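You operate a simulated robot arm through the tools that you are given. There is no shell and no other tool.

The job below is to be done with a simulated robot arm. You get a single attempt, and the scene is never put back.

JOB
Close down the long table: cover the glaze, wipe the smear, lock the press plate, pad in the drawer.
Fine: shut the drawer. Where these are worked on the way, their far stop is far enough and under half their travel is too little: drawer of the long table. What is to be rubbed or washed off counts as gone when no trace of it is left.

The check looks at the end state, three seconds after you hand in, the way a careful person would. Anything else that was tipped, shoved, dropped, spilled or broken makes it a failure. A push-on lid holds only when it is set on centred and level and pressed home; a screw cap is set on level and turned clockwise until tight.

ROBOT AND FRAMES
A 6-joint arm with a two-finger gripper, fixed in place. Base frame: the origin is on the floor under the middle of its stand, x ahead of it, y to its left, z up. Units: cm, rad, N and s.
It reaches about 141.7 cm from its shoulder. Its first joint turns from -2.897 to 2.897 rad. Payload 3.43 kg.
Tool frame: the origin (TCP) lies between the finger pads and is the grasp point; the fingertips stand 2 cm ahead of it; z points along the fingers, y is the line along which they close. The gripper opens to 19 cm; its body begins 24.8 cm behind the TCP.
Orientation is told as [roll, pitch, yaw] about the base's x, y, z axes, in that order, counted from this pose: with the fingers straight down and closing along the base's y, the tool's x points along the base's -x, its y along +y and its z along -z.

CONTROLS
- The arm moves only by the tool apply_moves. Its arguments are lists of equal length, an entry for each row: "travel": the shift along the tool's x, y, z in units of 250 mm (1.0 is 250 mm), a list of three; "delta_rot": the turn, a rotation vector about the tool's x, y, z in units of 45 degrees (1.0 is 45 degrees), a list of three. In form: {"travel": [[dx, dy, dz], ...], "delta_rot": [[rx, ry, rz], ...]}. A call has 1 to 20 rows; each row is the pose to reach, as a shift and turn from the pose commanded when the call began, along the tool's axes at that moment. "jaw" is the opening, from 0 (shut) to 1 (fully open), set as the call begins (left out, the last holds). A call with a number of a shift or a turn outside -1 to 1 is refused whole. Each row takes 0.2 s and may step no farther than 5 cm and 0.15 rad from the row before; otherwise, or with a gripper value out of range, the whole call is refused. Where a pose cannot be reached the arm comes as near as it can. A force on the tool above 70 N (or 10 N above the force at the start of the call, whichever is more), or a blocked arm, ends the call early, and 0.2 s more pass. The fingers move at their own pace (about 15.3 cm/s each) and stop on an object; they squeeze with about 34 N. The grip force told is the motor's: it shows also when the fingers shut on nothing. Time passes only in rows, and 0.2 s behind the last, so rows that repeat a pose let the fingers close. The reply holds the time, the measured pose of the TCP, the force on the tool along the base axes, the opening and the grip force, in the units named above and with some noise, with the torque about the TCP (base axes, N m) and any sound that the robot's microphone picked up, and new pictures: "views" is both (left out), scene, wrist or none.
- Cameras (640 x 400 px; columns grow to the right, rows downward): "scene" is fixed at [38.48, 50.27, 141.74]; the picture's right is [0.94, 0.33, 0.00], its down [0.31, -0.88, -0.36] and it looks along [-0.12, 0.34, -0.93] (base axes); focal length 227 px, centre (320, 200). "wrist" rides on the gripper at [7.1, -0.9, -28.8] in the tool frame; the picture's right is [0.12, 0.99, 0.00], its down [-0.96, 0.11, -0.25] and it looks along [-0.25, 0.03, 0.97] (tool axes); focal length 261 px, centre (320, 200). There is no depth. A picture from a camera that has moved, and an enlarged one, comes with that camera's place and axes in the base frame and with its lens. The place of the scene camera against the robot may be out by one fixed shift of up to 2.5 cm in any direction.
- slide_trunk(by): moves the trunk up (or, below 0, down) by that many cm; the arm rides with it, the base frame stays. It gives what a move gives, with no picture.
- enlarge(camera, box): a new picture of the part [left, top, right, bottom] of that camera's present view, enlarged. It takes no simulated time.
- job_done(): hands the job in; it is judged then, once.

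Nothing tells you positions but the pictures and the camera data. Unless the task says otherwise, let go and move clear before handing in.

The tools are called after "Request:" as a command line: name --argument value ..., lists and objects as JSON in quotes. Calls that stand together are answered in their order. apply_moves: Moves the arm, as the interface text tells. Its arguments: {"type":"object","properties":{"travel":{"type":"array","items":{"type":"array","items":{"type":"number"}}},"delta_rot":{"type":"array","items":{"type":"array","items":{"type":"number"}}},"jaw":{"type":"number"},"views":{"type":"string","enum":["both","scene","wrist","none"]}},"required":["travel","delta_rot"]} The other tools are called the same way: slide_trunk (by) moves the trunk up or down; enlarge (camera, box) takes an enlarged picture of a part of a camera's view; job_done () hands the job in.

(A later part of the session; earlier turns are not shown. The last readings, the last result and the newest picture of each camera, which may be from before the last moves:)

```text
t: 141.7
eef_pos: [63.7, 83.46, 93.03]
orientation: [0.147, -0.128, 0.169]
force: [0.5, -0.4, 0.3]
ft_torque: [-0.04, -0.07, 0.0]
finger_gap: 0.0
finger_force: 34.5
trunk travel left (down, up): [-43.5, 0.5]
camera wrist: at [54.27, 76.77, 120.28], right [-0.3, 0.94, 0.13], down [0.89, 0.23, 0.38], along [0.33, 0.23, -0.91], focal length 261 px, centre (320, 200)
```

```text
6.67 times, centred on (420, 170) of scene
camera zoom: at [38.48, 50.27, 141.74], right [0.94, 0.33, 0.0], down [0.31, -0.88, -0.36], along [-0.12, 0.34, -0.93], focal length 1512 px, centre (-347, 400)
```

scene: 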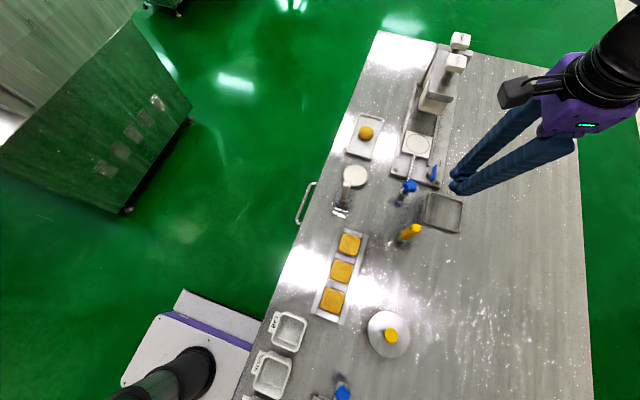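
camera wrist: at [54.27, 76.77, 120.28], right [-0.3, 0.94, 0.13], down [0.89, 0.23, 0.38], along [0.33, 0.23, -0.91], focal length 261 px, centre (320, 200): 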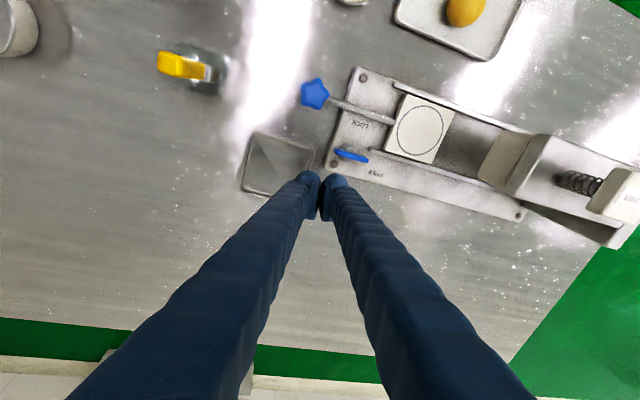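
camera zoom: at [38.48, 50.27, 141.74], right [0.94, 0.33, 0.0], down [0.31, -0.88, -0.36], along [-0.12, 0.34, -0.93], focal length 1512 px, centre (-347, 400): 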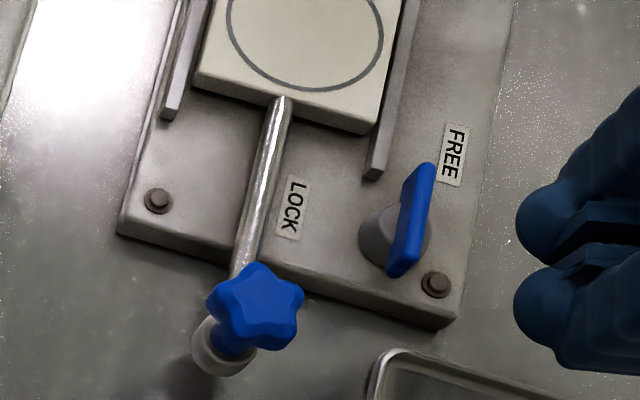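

The lever is clear in this view and hasn't moved. I'll descend on its +x side and push its −y arm toward −x.

Request:
apply_moves --travel '[[0.02, -0.008, 0.08], [0.035, -0.014, 0.15], [0.046, -0.0183, 0.205], [0.046, -0.0183, 0.205]]' --delta_rot '[[0, 0, 0], [0, 0, 0], [0, 0, 0], [0, 0, 0]]' --views "none"

Request:
apply_moves --travel '[[0.012, 0.002, 0], [0.024, 0.004, 0], [0.036, 0.006, 0], [0.048, 0.008, 0], [0.048, 0.008, 0]]' --delta_rot '[[0, 0, 0], [0, 0, 0], [0, 0, 0], [0, 0, 0], [0, 0, 0]]' --views "both"

Request:
enlarge --camera "wrist" --box '[240, 100, 440, 225]'

Request:
enlarge --camera "scene" --box '[380, 140, 460, 200]'

```text
t: 142.7
eef_pos: [63.27, 83.79, 87.79]
orientation: [0.145, -0.128, 0.17]
force: [-0.5, -0.2, 0.6]
ft_torque: [-0.03, -0.03, 0.02]
finger_gap: 0.0
finger_force: 34.6
trunk travel left (down, up): [-43.5, 0.5]
```

```text
t: 143.9
eef_pos: [62.0, 83.82, 87.54]
orientation: [0.147, -0.13, 0.169]
force: [1.1, -0.5, 0.4]
ft_torque: [0.01, 0.01, -0.01]
finger_gap: 0.0
finger_force: 34.4
trunk travel left (down, up): [-43.5, 0.5]
camera wrist: at [52.52, 77.05, 114.82], right [-0.3, 0.94, 0.13], down [0.89, 0.23, 0.38], along [0.33, 0.23, -0.91], focal length 261 px, centre (320, 200)
```

scene: 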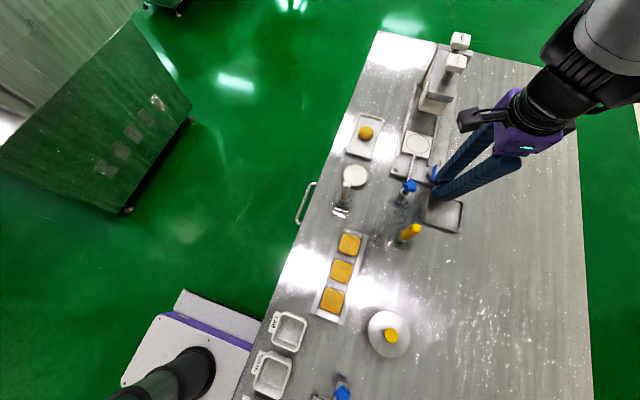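
wrist: 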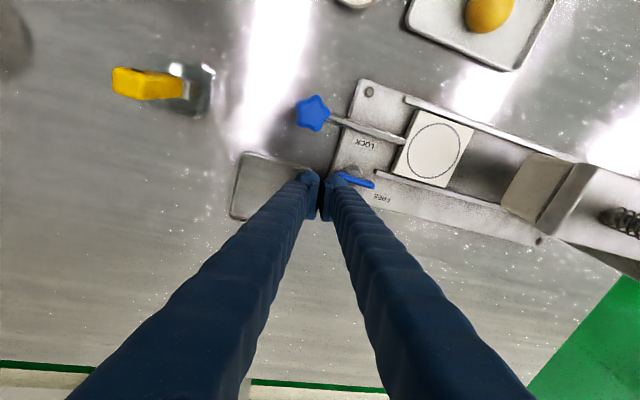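

```text
3.20 times, centred on (340, 162) of wrist
camera zoom: at [52.52, 77.05, 114.82], right [-0.3, 0.94, 0.13], down [0.89, 0.23, 0.38], along [0.33, 0.23, -0.91], focal length 834 px, centre (256, 320)
```

zoom: 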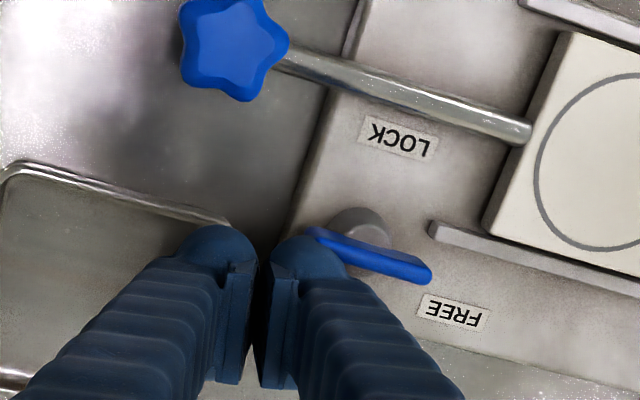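

```text
6.67 times, centred on (420, 170) of scene
camera zoom: at [38.48, 50.27, 141.74], right [0.94, 0.33, 0.0], down [0.31, -0.88, -0.36], along [-0.12, 0.34, -0.93], focal length 1512 px, centre (-347, 400)
```

zoom: 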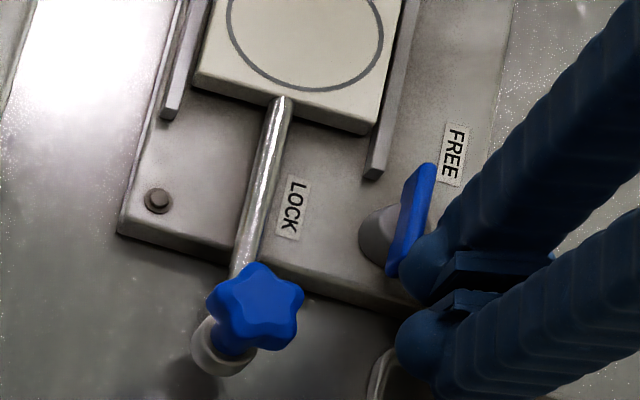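

Request:
apply_moves --travel '[[0.01, 0.002, -0.001], [0.02, 0.0037, -0.002], [0.03, 0.0055, -0.0033], [0.03, 0.0055, -0.0033]]' --delta_rot '[[0, 0, 0], [0, 0, 0], [0, 0, 0], [0, 0, 0]]' --views "none"

Request:
apply_moves --travel '[[0.01, 0.002, -0.001], [0.02, 0.0037, -0.002], [0.03, 0.0055, -0.0033], [0.03, 0.0055, -0.0033]]' --delta_rot '[[0, 0, 0], [0, 0, 0], [0, 0, 0], [0, 0, 0]]' --views "wrist"

Request:
enlarge --camera "wrist" --box '[240, 100, 440, 225]'

```text
t: 144.9
eef_pos: [61.25, 83.81, 87.59]
orientation: [0.146, -0.128, 0.169]
force: [0.8, -0.1, -0.9]
ft_torque: [0.01, -0.03, 0.0]
finger_gap: 0.0
finger_force: 33.9
trunk travel left (down, up): [-43.5, 0.5]
```

```text
t: 145.9
eef_pos: [60.5, 83.77, 87.5]
orientation: [0.149, -0.129, 0.169]
force: [0.1, -0.1, 0.4]
ft_torque: [0.02, 0.02, 0.0]
finger_gap: 0.01
finger_force: 34.1
trunk travel left (down, up): [-43.5, 0.5]
camera wrist: at [51.03, 77.06, 114.82], right [-0.3, 0.94, 0.13], down [0.89, 0.23, 0.38], along [0.33, 0.23, -0.91], focal length 261 px, centre (320, 200)
```

wrist: 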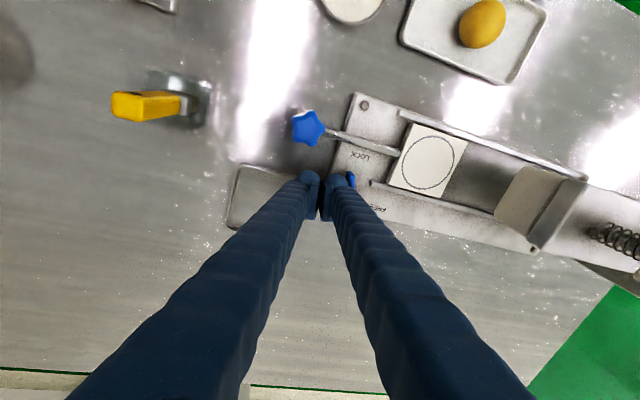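

```text
3.20 times, centred on (340, 162) of wrist
camera zoom: at [51.03, 77.06, 114.82], right [-0.3, 0.94, 0.13], down [0.89, 0.23, 0.38], along [0.33, 0.23, -0.91], focal length 834 px, centre (256, 320)
```

zoom: 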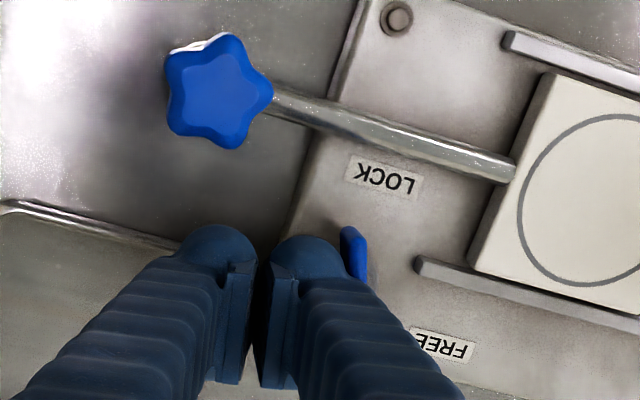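

The lever turned easily this way, about 55° so far, and the blade now swings toward LOCK. I'll keep pushing it around to the stop.

Request:
apply_moves --travel '[[0.016, 0.001, -0.002], [0.0319, 0.002, -0.0042], [0.047, 0.007, -0.0055], [0.0625, 0.0117, -0.007], [0.0756, 0.0302, -0.006], [0.0756, 0.0302, -0.006]]' --delta_rot '[[0, 0, 0], [0, 0, 0], [0, 0, 0], [0, 0, 0], [0, 0, 0], [0, 0, 0]]' --views "wrist"

Request:
enlarge --camera "wrist" --box '[240, 100, 440, 225]'

Request:
enlarge --camera "scene" --box '[380, 140, 460, 200]'

```text
t: 147.3
eef_pos: [58.85, 83.79, 87.52]
orientation: [0.146, -0.129, 0.168]
force: [21.9, -31.5, 3.8]
ft_torque: [0.07, -0.07, -0.94]
finger_gap: 0.0
finger_force: 33.9
trunk travel left (down, up): [-43.5, 0.5]
camera wrist: at [49.39, 77.05, 114.85], right [-0.3, 0.95, 0.13], down [0.9, 0.23, 0.38], along [0.33, 0.23, -0.92], focal length 261 px, centre (320, 200)
```

wrist: 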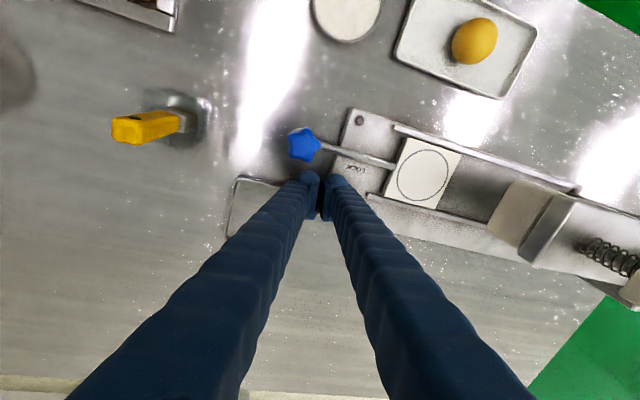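

```text
3.20 times, centred on (340, 162) of wrist
camera zoom: at [49.39, 77.05, 114.85], right [-0.3, 0.95, 0.13], down [0.9, 0.23, 0.38], along [0.33, 0.23, -0.92], focal length 834 px, centre (256, 320)
```

zoom: 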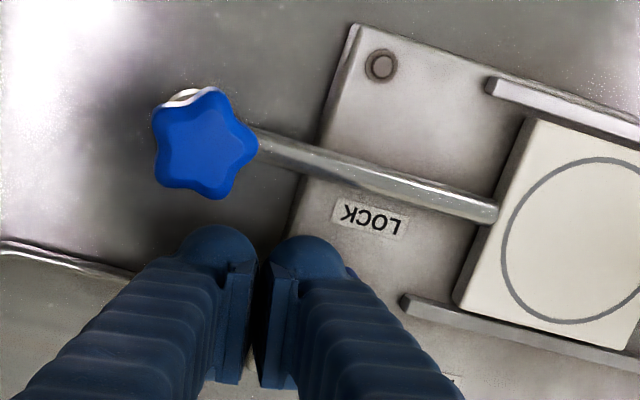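

```text
6.67 times, centred on (420, 170) of scene
camera zoom: at [38.48, 50.27, 141.74], right [0.94, 0.33, 0.0], down [0.31, -0.88, -0.36], along [-0.12, 0.34, -0.93], focal length 1512 px, centre (-347, 400)
```

zoom: 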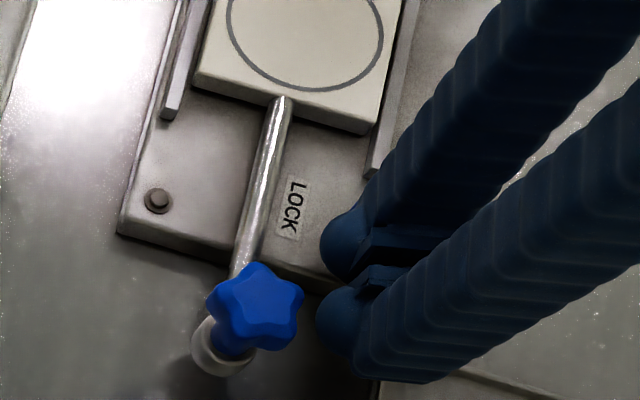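

Force has built up, so the lever may be at its stop. I'll back off, lift, and look at where the lever points.

Request:
apply_moves --travel '[[-0.008, -0.04, 0.005], [-0.02, -0.05, -0.1], [-0.06, -0.06, -0.24], [-0.16, -0.08, -0.26], [-0.16, -0.08, -0.26]]' --delta_rot '[[0, 0, 0], [0, 0, 0], [0, 0, 0], [0, 0, 0], [0, 0, 0]]' --views "wrist"

Request:
enlarge --camera "wrist" --box '[260, 80, 420, 180]'

Request:
enlarge --camera "scene" --box '[380, 140, 460, 200]'

```text
t: 148.5
eef_pos: [62.05, 81.74, 94.27]
orientation: [0.148, -0.129, 0.171]
force: [0.7, -0.1, 0.3]
ft_torque: [-0.05, -0.05, -0.03]
finger_gap: 0.01
finger_force: 34.3
trunk travel left (down, up): [-43.5, 0.5]
camera wrist: at [52.54, 75.09, 121.51], right [-0.3, 0.94, 0.13], down [0.89, 0.23, 0.38], along [0.33, 0.23, -0.91], focal length 261 px, centre (320, 200)
```

wrist: 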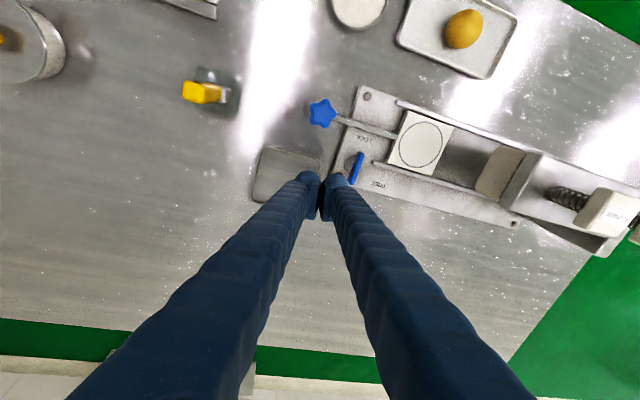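

```text
4.00 times, centred on (340, 130) of wrist
camera zoom: at [52.54, 75.09, 121.51], right [-0.3, 0.94, 0.13], down [0.89, 0.23, 0.38], along [0.33, 0.23, -0.91], focal length 1043 px, centre (240, 480)
```

zoom: 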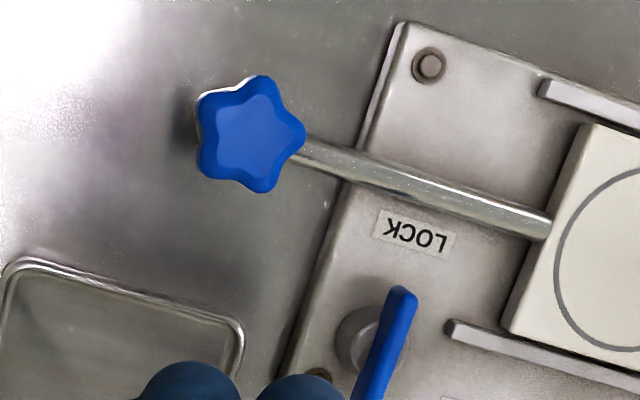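

```text
6.67 times, centred on (420, 170) of scene
camera zoom: at [38.48, 50.27, 141.74], right [0.94, 0.33, 0.0], down [0.31, -0.88, -0.36], along [-0.12, 0.34, -0.93], focal length 1512 px, centre (-347, 400)
```

zoom: 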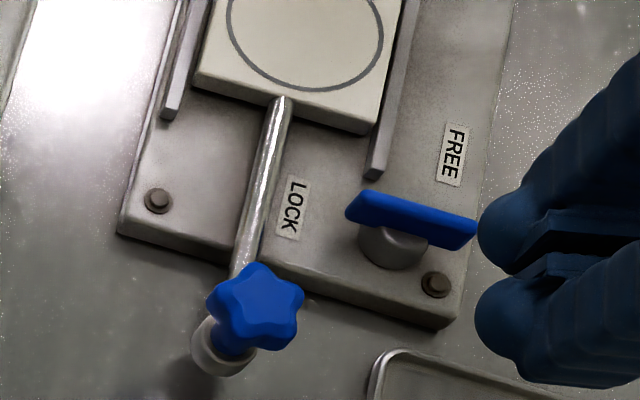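

The lever blade now lies along x, pointing at LOCK. I'll give its −x arm one more confirming push toward +y to make sure it's against its stop.

Request:
apply_moves --travel '[[0.062, 0.031, 0], [0.124, 0.0615, 0], [0.136, 0.05, 0.08], [0.148, 0.037, 0.16], [0.1594, 0.0234, 0.253], [0.1594, 0.0234, 0.253]]' --delta_rot '[[0, 0, 0], [0, 0, 0], [0, 0, 0], [0, 0, 0], [0, 0, 0], [0, 0, 0]]' --views "none"

Request:
apply_moves --travel '[[-0.0033, 0.0195, 0.0034], [-0.0065, 0.0389, 0.0068], [-0.0078, 0.0467, 0.0082], [-0.0091, 0.0545, 0.0095], [-0.0091, 0.0545, 0.0095]]' --delta_rot '[[0, 0, 0], [0, 0, 0], [0, 0, 0], [0, 0, 0], [0, 0, 0]]' --views "wrist"

```text
t: 149.9
eef_pos: [58.65, 82.92, 87.48]
orientation: [0.145, -0.13, 0.17]
force: [1.4, 0.0, -0.2]
ft_torque: [0.0, 0.0, -0.03]
finger_gap: 0.02
finger_force: 34.3
trunk travel left (down, up): [-43.5, 0.5]
```

```text
t: 151.1
eef_pos: [58.85, 83.72, 87.58]
orientation: [0.145, -0.125, 0.169]
force: [-1.4, -38.5, 8.2]
ft_torque: [0.17, 0.0, -0.13]
finger_gap: 0.0
finger_force: 34.1
trunk travel left (down, up): [-43.5, 0.5]
camera wrist: at [49.29, 77.06, 114.83], right [-0.3, 0.95, 0.13], down [0.9, 0.23, 0.38], along [0.33, 0.23, -0.92], focal length 261 px, centre (320, 200)
```

wrist: 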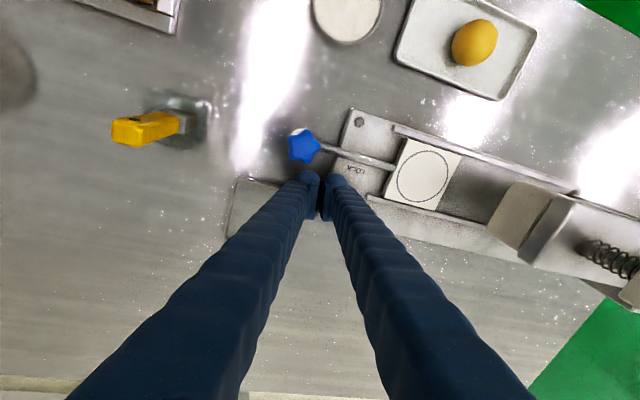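

Request:
apply_moves --travel '[[0.004, -0.03, 0.0], [0.004, -0.04, -0.12], [0.004, -0.06, -0.26], [0.02, -0.12, -0.4], [0.04, -0.2, -0.52], [0.04, -0.2, -0.52]]' --delta_rot '[[0, 0, 0], [0, 0, 0], [0.06, 0.06, 0], [0.12, 0.12, 0], [0.1906, 0.1876, 0], [0.1906, 0.1876, 0]]' --jaw 0.5 --views "both"

Request:
enlarge --camera "wrist" --box '[280, 80, 440, 180]'

Request:
enlarge --camera "scene" --box '[380, 140, 460, 200]'

```text
t: 152.5
eef_pos: [57.16, 77.16, 99.55]
orientation: [-0.003, 0.017, 0.181]
force: [-0.6, -0.1, 0.7]
ft_torque: [-0.03, -0.11, 0.01]
finger_gap: 9.48
finger_force: 0.1
trunk travel left (down, up): [-43.5, 0.5]
camera wrist: at [51.01, 75.21, 128.52], right [-0.3, 0.95, 0.0], down [0.93, 0.29, 0.23], along [0.22, 0.07, -0.97], focal length 261 px, centre (320, 200)
```

scene: 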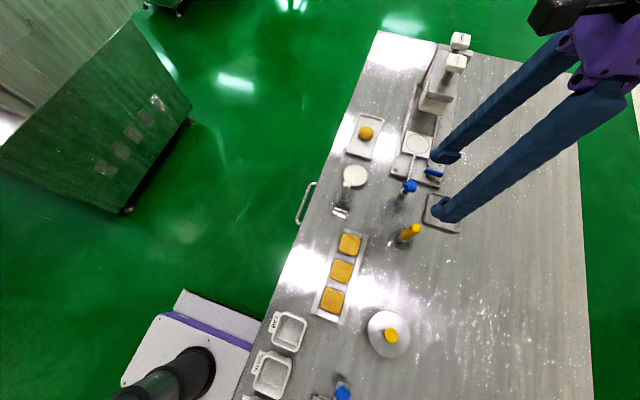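
wrist: 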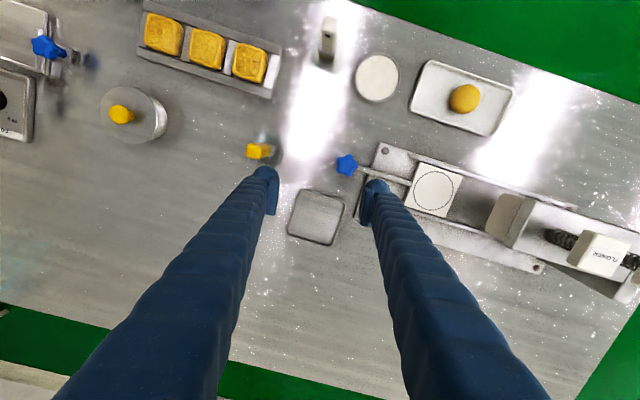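

```text
4.00 times, centred on (360, 130) of wrist
camera zoom: at [51.01, 75.21, 128.52], right [-0.3, 0.95, 0.0], down [0.93, 0.29, 0.23], along [0.22, 0.07, -0.97], focal length 1043 px, centre (160, 480)
```

zoom: 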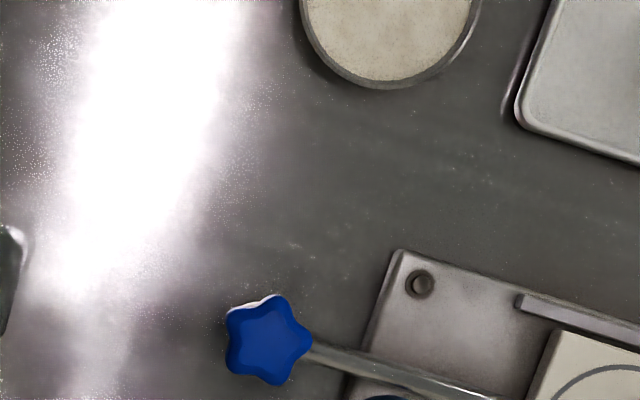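

```text
6.67 times, centred on (420, 170) of scene
camera zoom: at [38.48, 50.27, 141.74], right [0.94, 0.33, 0.0], down [0.31, -0.88, -0.36], along [-0.12, 0.34, -0.93], focal length 1512 px, centre (-347, 400)
```

zoom: 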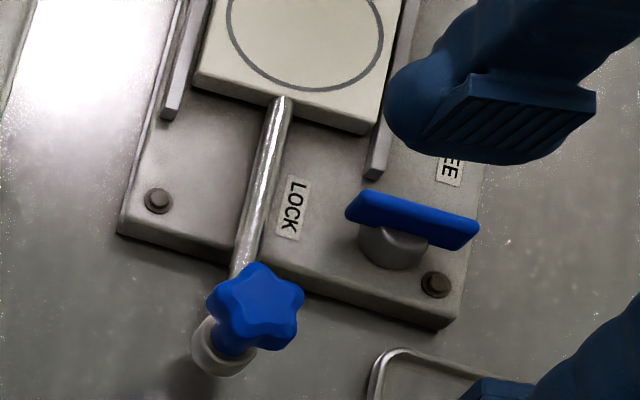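

Request:
apply_moves --travel '[[0, 0.05, -0.08], [-0.012, 0.1, -0.16], [-0.024, 0.15, -0.18], [-0.036, 0.19, -0.18], [-0.036, 0.19, -0.18]]' --delta_rot '[[0, 0, 0.06], [0, 0, 0.12], [0, 0, 0.18], [0, 0, 0.23], [0, 0, 0.23]]' --jaw 0.6 --views "wrist"

Request:
enlarge --camera "wrist" --box '[260, 120, 420, 220]'

```text
t: 153.7
eef_pos: [57.4, 82.01, 103.89]
orientation: [-0.007, 0.017, 0.0]
force: [-1.2, -0.4, 0.6]
ft_torque: [-0.01, 0.02, 0.01]
finger_gap: 11.41
finger_force: 0.0
trunk travel left (down, up): [-43.5, 0.5]
camera wrist: at [51.05, 81.27, 132.88], right [-0.12, 0.99, 0.0], down [0.97, 0.12, 0.23], along [0.23, 0.02, -0.97], focal length 261 px, centre (320, 200)
```

wrist: 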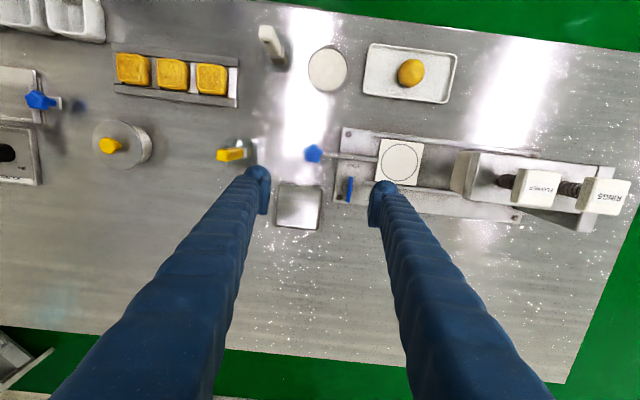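

```text
4.00 times, centred on (340, 170) of wrist
camera zoom: at [51.05, 81.27, 132.88], right [-0.12, 0.99, 0.0], down [0.97, 0.12, 0.23], along [0.23, 0.02, -0.97], focal length 1043 px, centre (240, 320)
```

zoom: 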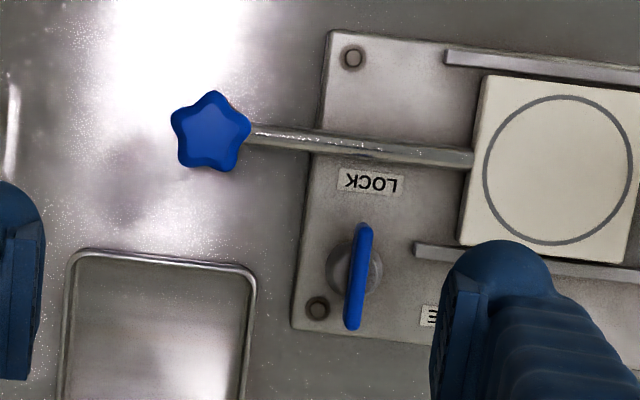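

The lever is exactly a quarter turn round, pointing at LOCK. Comparing pictures, though, the press plate and its star knob look about 1 cm further in than at the start. I'll compare the same scene crops as at the beginning.

Request:
enlarge --camera "scene" --box '[320, 110, 480, 210]'

Request:
enlarge --camera "scene" --box '[320, 200, 480, 300]'

Request:
enlarge --camera "scene" --box '[320, 290, 496, 400]'

Request:
enlarge --camera "scene" --box '[230, 160, 390, 260]'

```text
4.00 times, centred on (400, 160) of scene
camera zoom: at [38.48, 50.27, 141.74], right [0.94, 0.33, 0.0], down [0.31, -0.88, -0.36], along [-0.12, 0.34, -0.93], focal length 908 px, centre (0, 360)
```

zoom: 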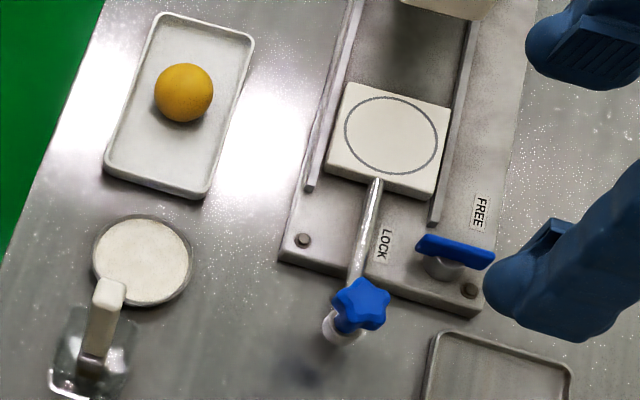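

```text
4.00 times, centred on (400, 250) of scene
camera zoom: at [38.48, 50.27, 141.74], right [0.94, 0.33, 0.0], down [0.31, -0.88, -0.36], along [-0.12, 0.34, -0.93], focal length 908 px, centre (0, 0)
```

zoom: 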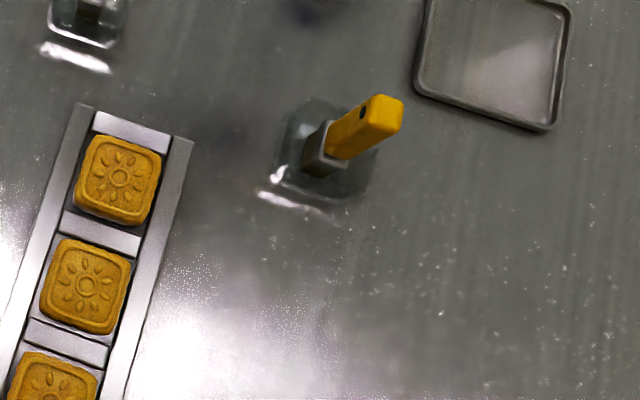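

```text
3.64 times, centred on (408, 345) of scene
camera zoom: at [38.48, 50.27, 141.74], right [0.94, 0.33, 0.0], down [0.31, -0.88, -0.36], along [-0.12, 0.34, -0.93], focal length 825 px, centre (0, -327)
```

zoom: 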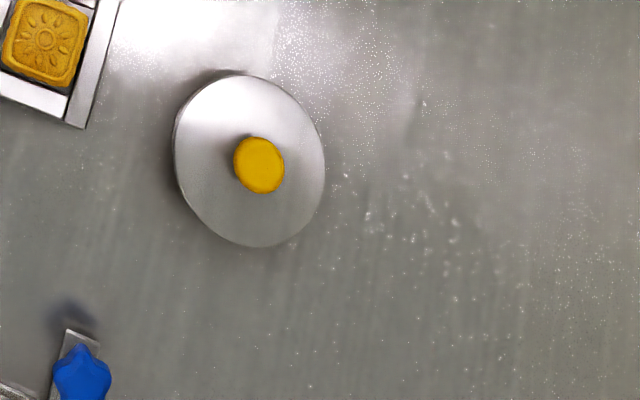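

```text
4.00 times, centred on (310, 210) of scene
camera zoom: at [38.48, 50.27, 141.74], right [0.94, 0.33, 0.0], down [0.31, -0.88, -0.36], along [-0.12, 0.34, -0.93], focal length 908 px, centre (360, 160)
```

zoom: 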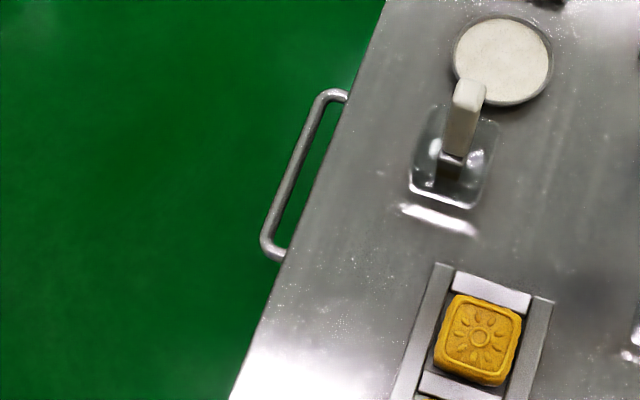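

Everything else is in place, but the star knob and plate moved about 0.9 cm in +y when the fingers closed earlier. I'll put them back by gripping the star knob along x, which won't disturb it, and drawing it gently back.

Request:
apply_moves --travel '[[0.03, -0.015, 0.02], [0.06, -0.03, 0.04], [0.09, -0.045, 0.06], [0.12, -0.06, 0.08], [0.15, -0.08, 0.08], [0.156, -0.084, 0.08], [0.156, -0.084, 0.08]]' --delta_rot '[[0, 0, 0.17], [0, 0, 0.34], [0, 0, 0.51], [0, 0, 0.68], [0, 0, 0.85], [0, 0, 1.0], [0, 0, 1.0]]' --jaw 0.45 --views "none"

Request:
apply_moves --travel '[[0, 0, 0], [0, 0, 0], [0, 0, 0], [0, 0, 0], [0, 0, 0], [0, 0, 0], [0, 0, 0]]' --delta_rot '[[0, 0, 0.17], [0, 0, 0.34], [0, 0, 0.51], [0, 0, 0.68], [0, 0, 0.85], [0, 0, 1.0], [0, 0, 1.0]]' --views "both"

Request:
enlarge --camera "wrist" --box '[220, 120, 420, 245]'

```text
t: 155.3
eef_pos: [53.62, 79.7, 101.97]
orientation: [-0.019, 0.009, -0.787]
force: [0.0, -0.2, 0.2]
ft_torque: [-0.04, -0.03, 0.01]
finger_gap: 8.53
finger_force: 0.0
trunk travel left (down, up): [-43.5, 0.5]
```

```text
t: 156.9
eef_pos: [53.63, 79.76, 102.02]
orientation: [-0.016, -0.006, -1.572]
force: [-0.2, -0.2, 0.6]
ft_torque: [-0.02, 0.02, -0.02]
finger_gap: 8.54
finger_force: 0.1
trunk travel left (down, up): [-43.5, 0.5]
camera wrist: at [53.37, 86.98, 130.8], right [0.99, 0.12, -0.02], down [0.12, -0.96, 0.25], along [0.01, -0.25, -0.97], focal length 261 px, centre (320, 200)
```

scene: 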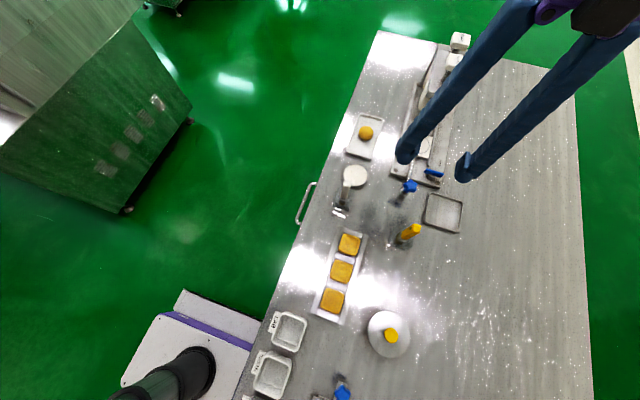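
wrist: 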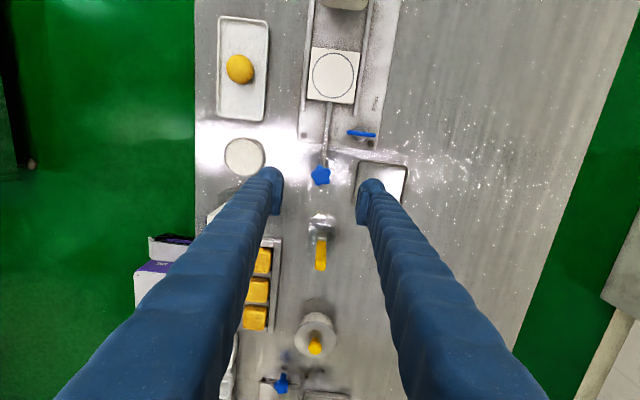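

```text
3.20 times, centred on (320, 182) of wrist
camera zoom: at [53.37, 86.98, 130.8], right [0.99, 0.12, -0.02], down [0.12, -0.96, 0.25], along [0.01, -0.25, -0.97], focal length 834 px, centre (320, 256)
```

zoom: 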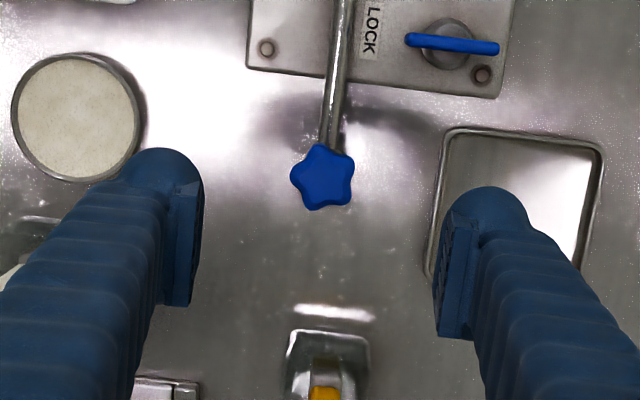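

Request:
apply_moves --travel '[[0.0176, -0.008, 0.1], [0.0176, -0.008, 0.2], [0.0176, -0.008, 0.3], [0.0176, -0.008, 0.4], [0.0176, -0.008, 0.5], [0.0176, -0.008, 0.5]]' --delta_rot '[[0, 0, 0], [0, 0, 0], [0, 0, 0], [0, 0, 0], [0, 0, 0], [0, 0, 0]]' --views "wrist"

Request:
enlarge --camera "wrist" --box '[220, 120, 420, 245]'

```text
t: 158.3
eef_pos: [53.2, 80.11, 89.53]
orientation: [-0.018, -0.007, -1.57]
force: [0.0, -1.1, -1.0]
ft_torque: [0.02, 0.0, 0.05]
finger_gap: 8.55
finger_force: 0.0
trunk travel left (down, up): [-43.5, 0.5]
camera wrist: at [52.94, 87.42, 118.33], right [0.99, 0.12, -0.02], down [0.12, -0.96, 0.25], along [0.01, -0.25, -0.97], focal length 261 px, centre (320, 200)
```

wrist: 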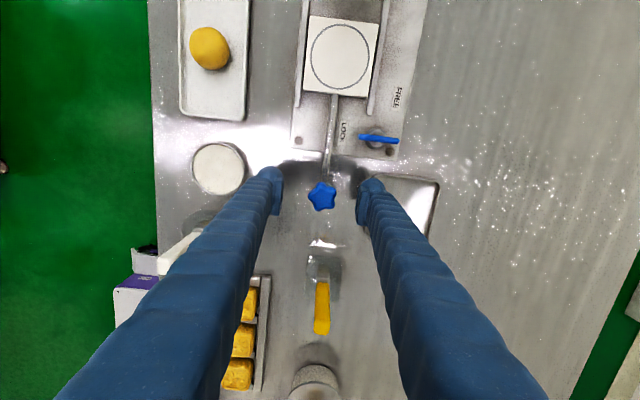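

```text
3.20 times, centred on (320, 182) of wrist
camera zoom: at [52.94, 87.42, 118.33], right [0.99, 0.12, -0.02], down [0.12, -0.96, 0.25], along [0.01, -0.25, -0.97], focal length 834 px, centre (320, 256)
```

zoom: 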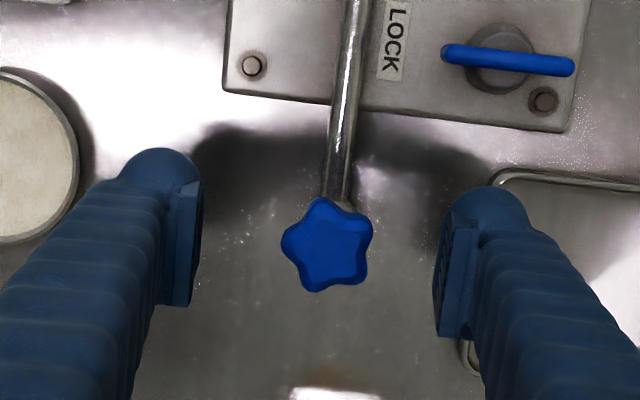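

Request:
apply_moves --travel '[[0, 0.01, 0.012], [0, 0.01, 0.012], [0, 0.01, 0.012], [0, 0.01, 0.012], [0, 0.01, 0.012]]' --delta_rot '[[0, 0, 0], [0, 0, 0], [0, 0, 0], [0, 0, 0], [0, 0, 0]]' --jaw 0.08 --views "none"

Request:
apply_moves --travel '[[-0.012, 0, 0], [-0.024, 0, 0], [-0.036, 0, 0], [-0.036, 0, 0]]' --delta_rot '[[0, 0, 0], [0, 0, 0], [0, 0, 0], [0, 0, 0]]' --views "both"

Request:
enlarge --camera "scene" --box '[320, 110, 480, 210]'

```text
t: 159.5
eef_pos: [53.54, 80.1, 89.25]
orientation: [-0.018, -0.004, -1.57]
force: [7.7, 1.1, 10.9]
ft_torque: [-0.07, -0.1, 0.04]
finger_gap: 3.03
finger_force: 45.0
trunk travel left (down, up): [-43.5, 0.5]
```

```text
t: 160.5
eef_pos: [53.5, 79.65, 89.23]
orientation: [-0.013, -0.002, -1.57]
force: [6.9, 37.5, 9.6]
ft_torque: [0.34, -0.09, -0.03]
finger_gap: 3.04
finger_force: 44.6
trunk travel left (down, up): [-43.5, 0.5]
camera wrist: at [53.2, 86.73, 118.05], right [0.99, 0.12, -0.01], down [0.12, -0.96, 0.25], along [0.02, -0.25, -0.97], focal length 261 px, centre (320, 200)
```

scene: 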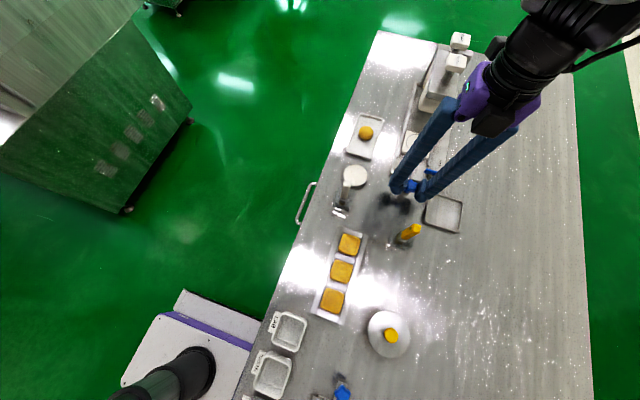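
wrist: 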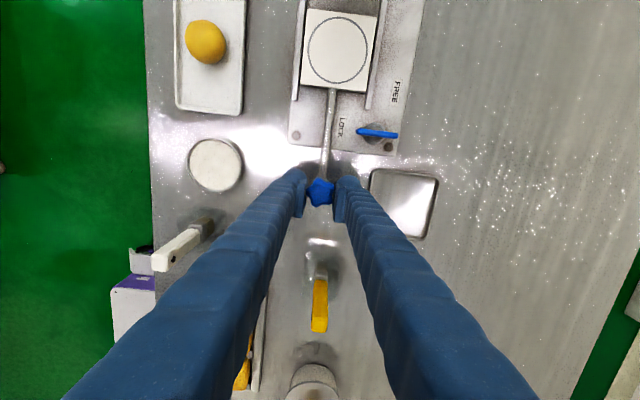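

```text
4.00 times, centred on (400, 160) of scene
camera zoom: at [38.48, 50.27, 141.74], right [0.94, 0.33, 0.0], down [0.31, -0.88, -0.36], along [-0.12, 0.34, -0.93], focal length 908 px, centre (0, 360)
```

zoom: 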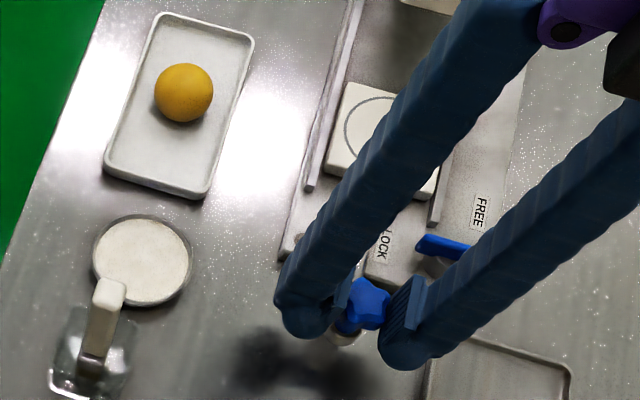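

The plate resisted a 37 N pull, so the lock is holding it. To restore its original position I need to unlock it, slide it back, and lock it again. First I'll release the star knob and lift.

Request:
apply_moves --travel '[[0.018, 0, 0], [0.018, 0, 0], [0.018, 0, 0], [0.018, 0, 0]]' --delta_rot '[[0, 0, 0], [0, 0, 0], [0, 0, 0], [0, 0, 0]]' --jaw 0.45 --views "none"

Request:
apply_moves --travel '[[0, 0, -0.1], [0, 0, -0.2], [0, 0, -0.3], [0, 0, -0.4]]' --delta_rot '[[0, 0, 0], [0, 0, 0], [0, 0, 0], [0, 0, 0]]' --views "wrist"

Request:
enlarge --camera "wrist" --box '[220, 20, 420, 145]'

Request:
enlarge --camera "scene" --box '[320, 110, 480, 210]'

```text
t: 161.5
eef_pos: [53.39, 79.72, 89.09]
orientation: [-0.017, -0.007, -1.571]
force: [0.0, -0.2, -0.5]
ft_torque: [-0.02, 0.02, -0.02]
finger_gap: 8.57
finger_force: 0.1
trunk travel left (down, up): [-43.5, 0.5]
```

```text
t: 162.5
eef_pos: [53.65, 79.73, 99.31]
orientation: [-0.019, -0.006, -1.572]
force: [0.5, -0.2, -0.6]
ft_torque: [0.04, 0.01, 0.04]
finger_gap: 8.56
finger_force: 0.1
trunk travel left (down, up): [-43.5, 0.5]
camera wrist: at [53.33, 86.94, 128.03], right [0.99, 0.12, -0.02], down [0.12, -0.96, 0.25], along [0.01, -0.25, -0.97], focal length 261 px, centre (320, 200)
```

wrist: 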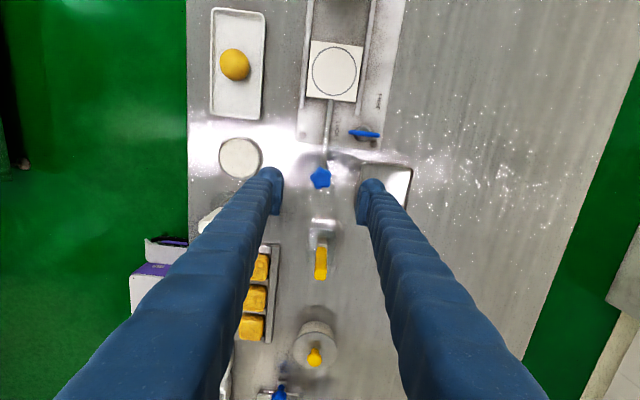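

```text
3.20 times, centred on (320, 82) of wrist
camera zoom: at [53.33, 86.94, 128.03], right [0.99, 0.12, -0.02], down [0.12, -0.96, 0.25], along [0.01, -0.25, -0.97], focal length 834 px, centre (320, 576)
```

zoom: 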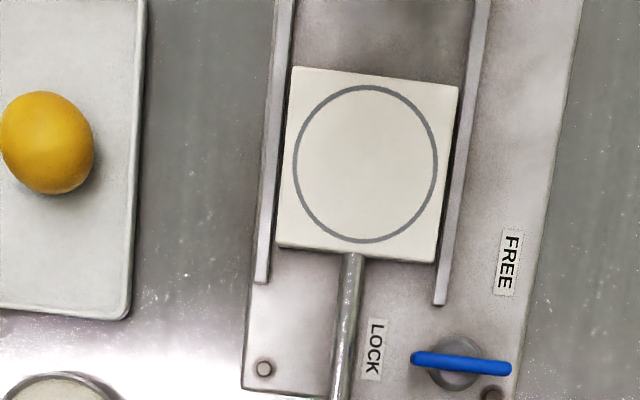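

```text
4.00 times, centred on (400, 160) of scene
camera zoom: at [38.48, 50.27, 141.74], right [0.94, 0.33, 0.0], down [0.31, -0.88, -0.36], along [-0.12, 0.34, -0.93], focal length 908 px, centre (0, 360)
```

zoom: 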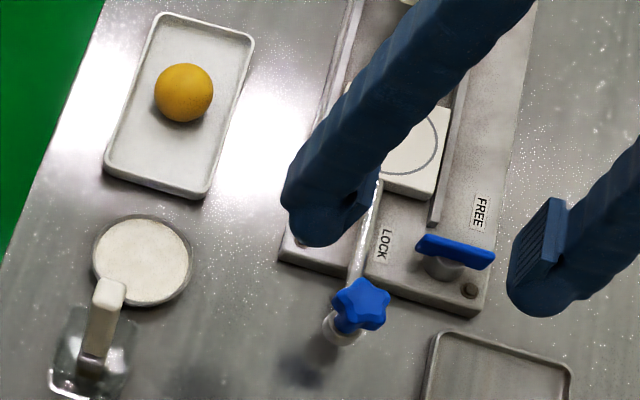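

Confirmed: the plate is locked, about 0.9 cm in from its original spot. I'll bring the tool back to the tilted, closed pushing pose on the far side to unlock it.

Request:
apply_moves --travel '[[-0.003, 0.02, 0], [-0.006, 0.04, 0], [-0.01, 0.06, 0], [-0.014, 0.08, 0], [-0.017, 0.1, 0], [-0.02, 0.12, 0], [-0.02, 0.12, 0]]' --delta_rot '[[0, 0, -0.17], [0, 0, -0.34], [0, 0, -0.51], [0, 0, -0.68], [0, 0, -0.85], [0, 0, -1.0], [0, 0, -1.0]]' --jaw 0.3 --views "none"

Request:
apply_moves --travel '[[-0.02, 0.02, 0], [-0.04, 0.04, 0], [-0.06, 0.06, 0], [-0.08, 0.08, 0], [-0.1, 0.1, 0], [-0.1, 0.1, 0], [-0.1, 0.1, 0]]' --delta_rot '[[0, 0, -0.17], [0, 0, -0.34], [0, 0, -0.51], [0, 0, -0.68], [0, 0, -0.85], [0, 0, -1.0], [0, 0, -1.0]]' --jaw 0.0 --views "none"

```text
t: 164.1
eef_pos: [56.69, 79.17, 99.27]
orientation: [-0.019, 0.006, -0.784]
force: [0.1, 0.2, 0.3]
ft_torque: [0.0, -0.02, 0.03]
finger_gap: 5.69
finger_force: 0.0
trunk travel left (down, up): [-43.5, 0.5]
```

```text
t: 165.7
eef_pos: [60.19, 79.2, 99.11]
orientation: [-0.006, 0.018, 0.001]
force: [-0.5, 0.3, -0.6]
ft_torque: [0.04, 0.02, -0.02]
finger_gap: 0.0
finger_force: 33.8
trunk travel left (down, up): [-43.5, 0.5]
```

Request:
apply_moves --travel '[[-0.02, 0.02, 0.02], [-0.04, 0.05, 0.04], [-0.06, 0.09, 0.08], [-0.084, 0.144, 0.12], [-0.084, 0.144, 0.12]]' --delta_rot '[[-0.06, -0.055, -0.06], [-0.12, -0.11, -0.12], [-0.18, -0.16, -0.18], [-0.214, -0.195, -0.2165], [-0.214, -0.195, -0.2165]]' --views "both"

Request:
enlarge --camera "wrist" --box '[240, 80, 440, 205]'

```text
t: 166.9
eef_pos: [62.19, 82.83, 95.99]
orientation: [0.151, -0.146, 0.157]
force: [0.2, 0.2, 0.5]
ft_torque: [-0.01, -0.03, 0.0]
finger_gap: 0.01
finger_force: 34.1
trunk travel left (down, up): [-43.5, 0.5]
camera wrist: at [52.08, 76.0, 123.02], right [-0.29, 0.95, 0.13], down [0.89, 0.22, 0.4], along [0.35, 0.23, -0.91], focal length 261 px, centre (320, 200)
```

scene: 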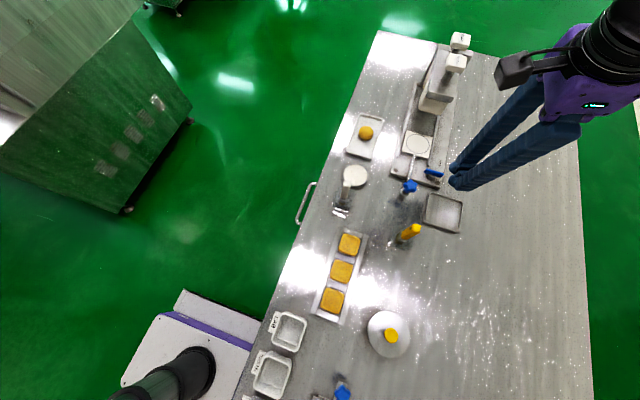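
wrist: 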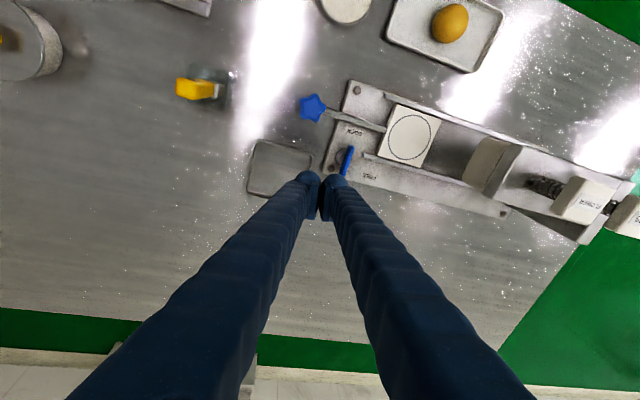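

```text
3.20 times, centred on (340, 142) of wrist
camera zoom: at [52.08, 76.0, 123.02], right [-0.29, 0.95, 0.13], down [0.89, 0.22, 0.4], along [0.35, 0.23, -0.91], focal length 834 px, centre (256, 384)
```

zoom: 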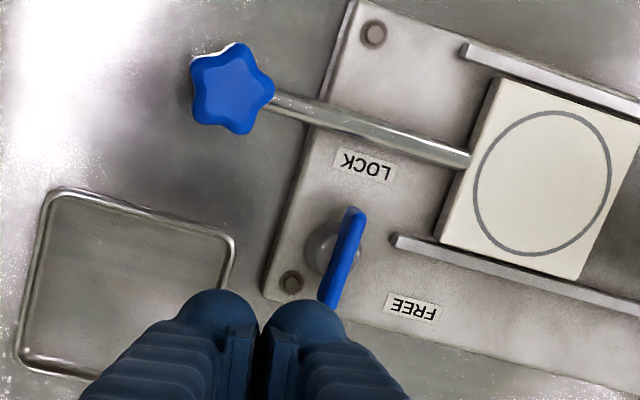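

Request:
apply_moves --travel '[[0.01, -0.02, 0.1], [0.022, -0.034, 0.18], [0.035, -0.048, 0.26], [0.0466, -0.0635, 0.3265], [0.0466, -0.0635, 0.3265]]' --delta_rot '[[0, 0, 0], [0, 0, 0], [0, 0, 0], [0, 0, 0], [0, 0, 0]]' --views "none"

Request:
apply_moves --travel '[[-0.0062, 0.0389, 0.0068], [-0.0236, 0.0598, 0.0126], [-0.0388, 0.0823, 0.0183], [-0.0477, 0.1079, 0.0235], [-0.0477, 0.1079, 0.0235]]' --delta_rot '[[0, 0, 0], [0, 0, 0], [0, 0, 0], [0, 0, 0], [0, 0, 0]]' --views "both"

Request:
enlarge --camera "wrist" --box '[240, 80, 440, 205]'

Request:
enlarge --camera "scene" --box '[380, 140, 460, 200]'

```text
t: 168.1
eef_pos: [62.35, 82.48, 87.66]
orientation: [0.152, -0.149, 0.159]
force: [-0.2, 0.9, -0.4]
ft_torque: [0.0, -0.01, 0.01]
finger_gap: 0.01
finger_force: 34.2
trunk travel left (down, up): [-43.5, 0.5]
```

```text
t: 169.3
eef_pos: [63.05, 85.38, 87.61]
orientation: [0.152, -0.149, 0.159]
force: [-0.2, -0.9, 0.6]
ft_torque: [0.04, -0.03, 0.01]
finger_gap: 0.02
finger_force: 34.6
trunk travel left (down, up): [-43.5, 0.5]
camera wrist: at [52.98, 78.53, 114.64], right [-0.29, 0.95, 0.13], down [0.89, 0.22, 0.4], along [0.35, 0.23, -0.91], focal length 261 px, centre (320, 200)
```

scene: 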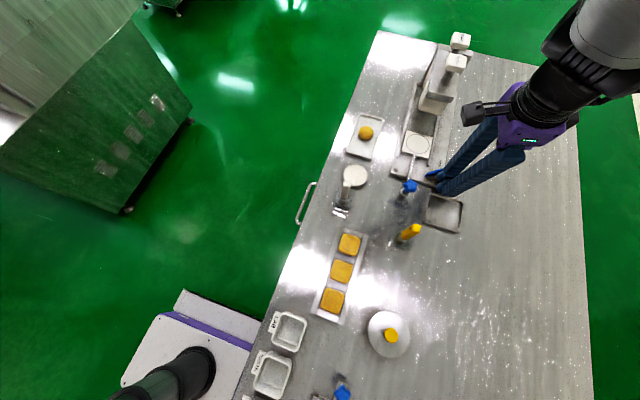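
wrist: 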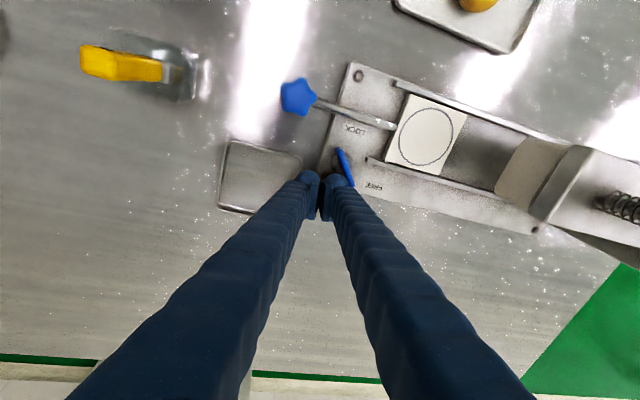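

```text
3.20 times, centred on (340, 142) of wrist
camera zoom: at [52.98, 78.53, 114.64], right [-0.29, 0.95, 0.13], down [0.89, 0.22, 0.4], along [0.35, 0.23, -0.91], focal length 834 px, centre (256, 384)
```

zoom: 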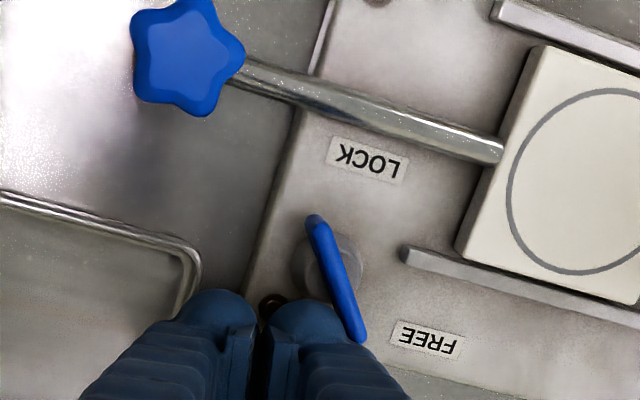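

```text
6.67 times, centred on (420, 170) of scene
camera zoom: at [38.48, 50.27, 141.74], right [0.94, 0.33, 0.0], down [0.31, -0.88, -0.36], along [-0.12, 0.34, -0.93], focal length 1512 px, centre (-347, 400)
```

zoom: 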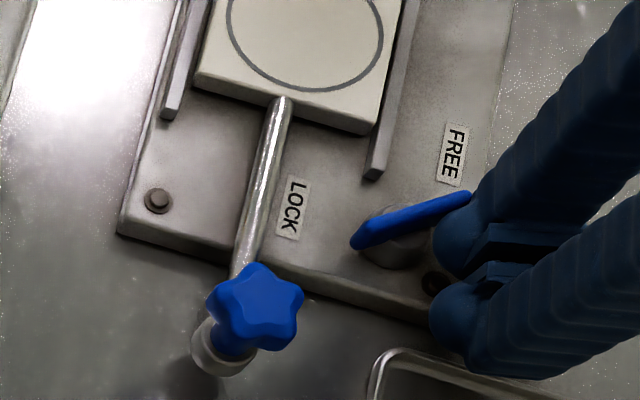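

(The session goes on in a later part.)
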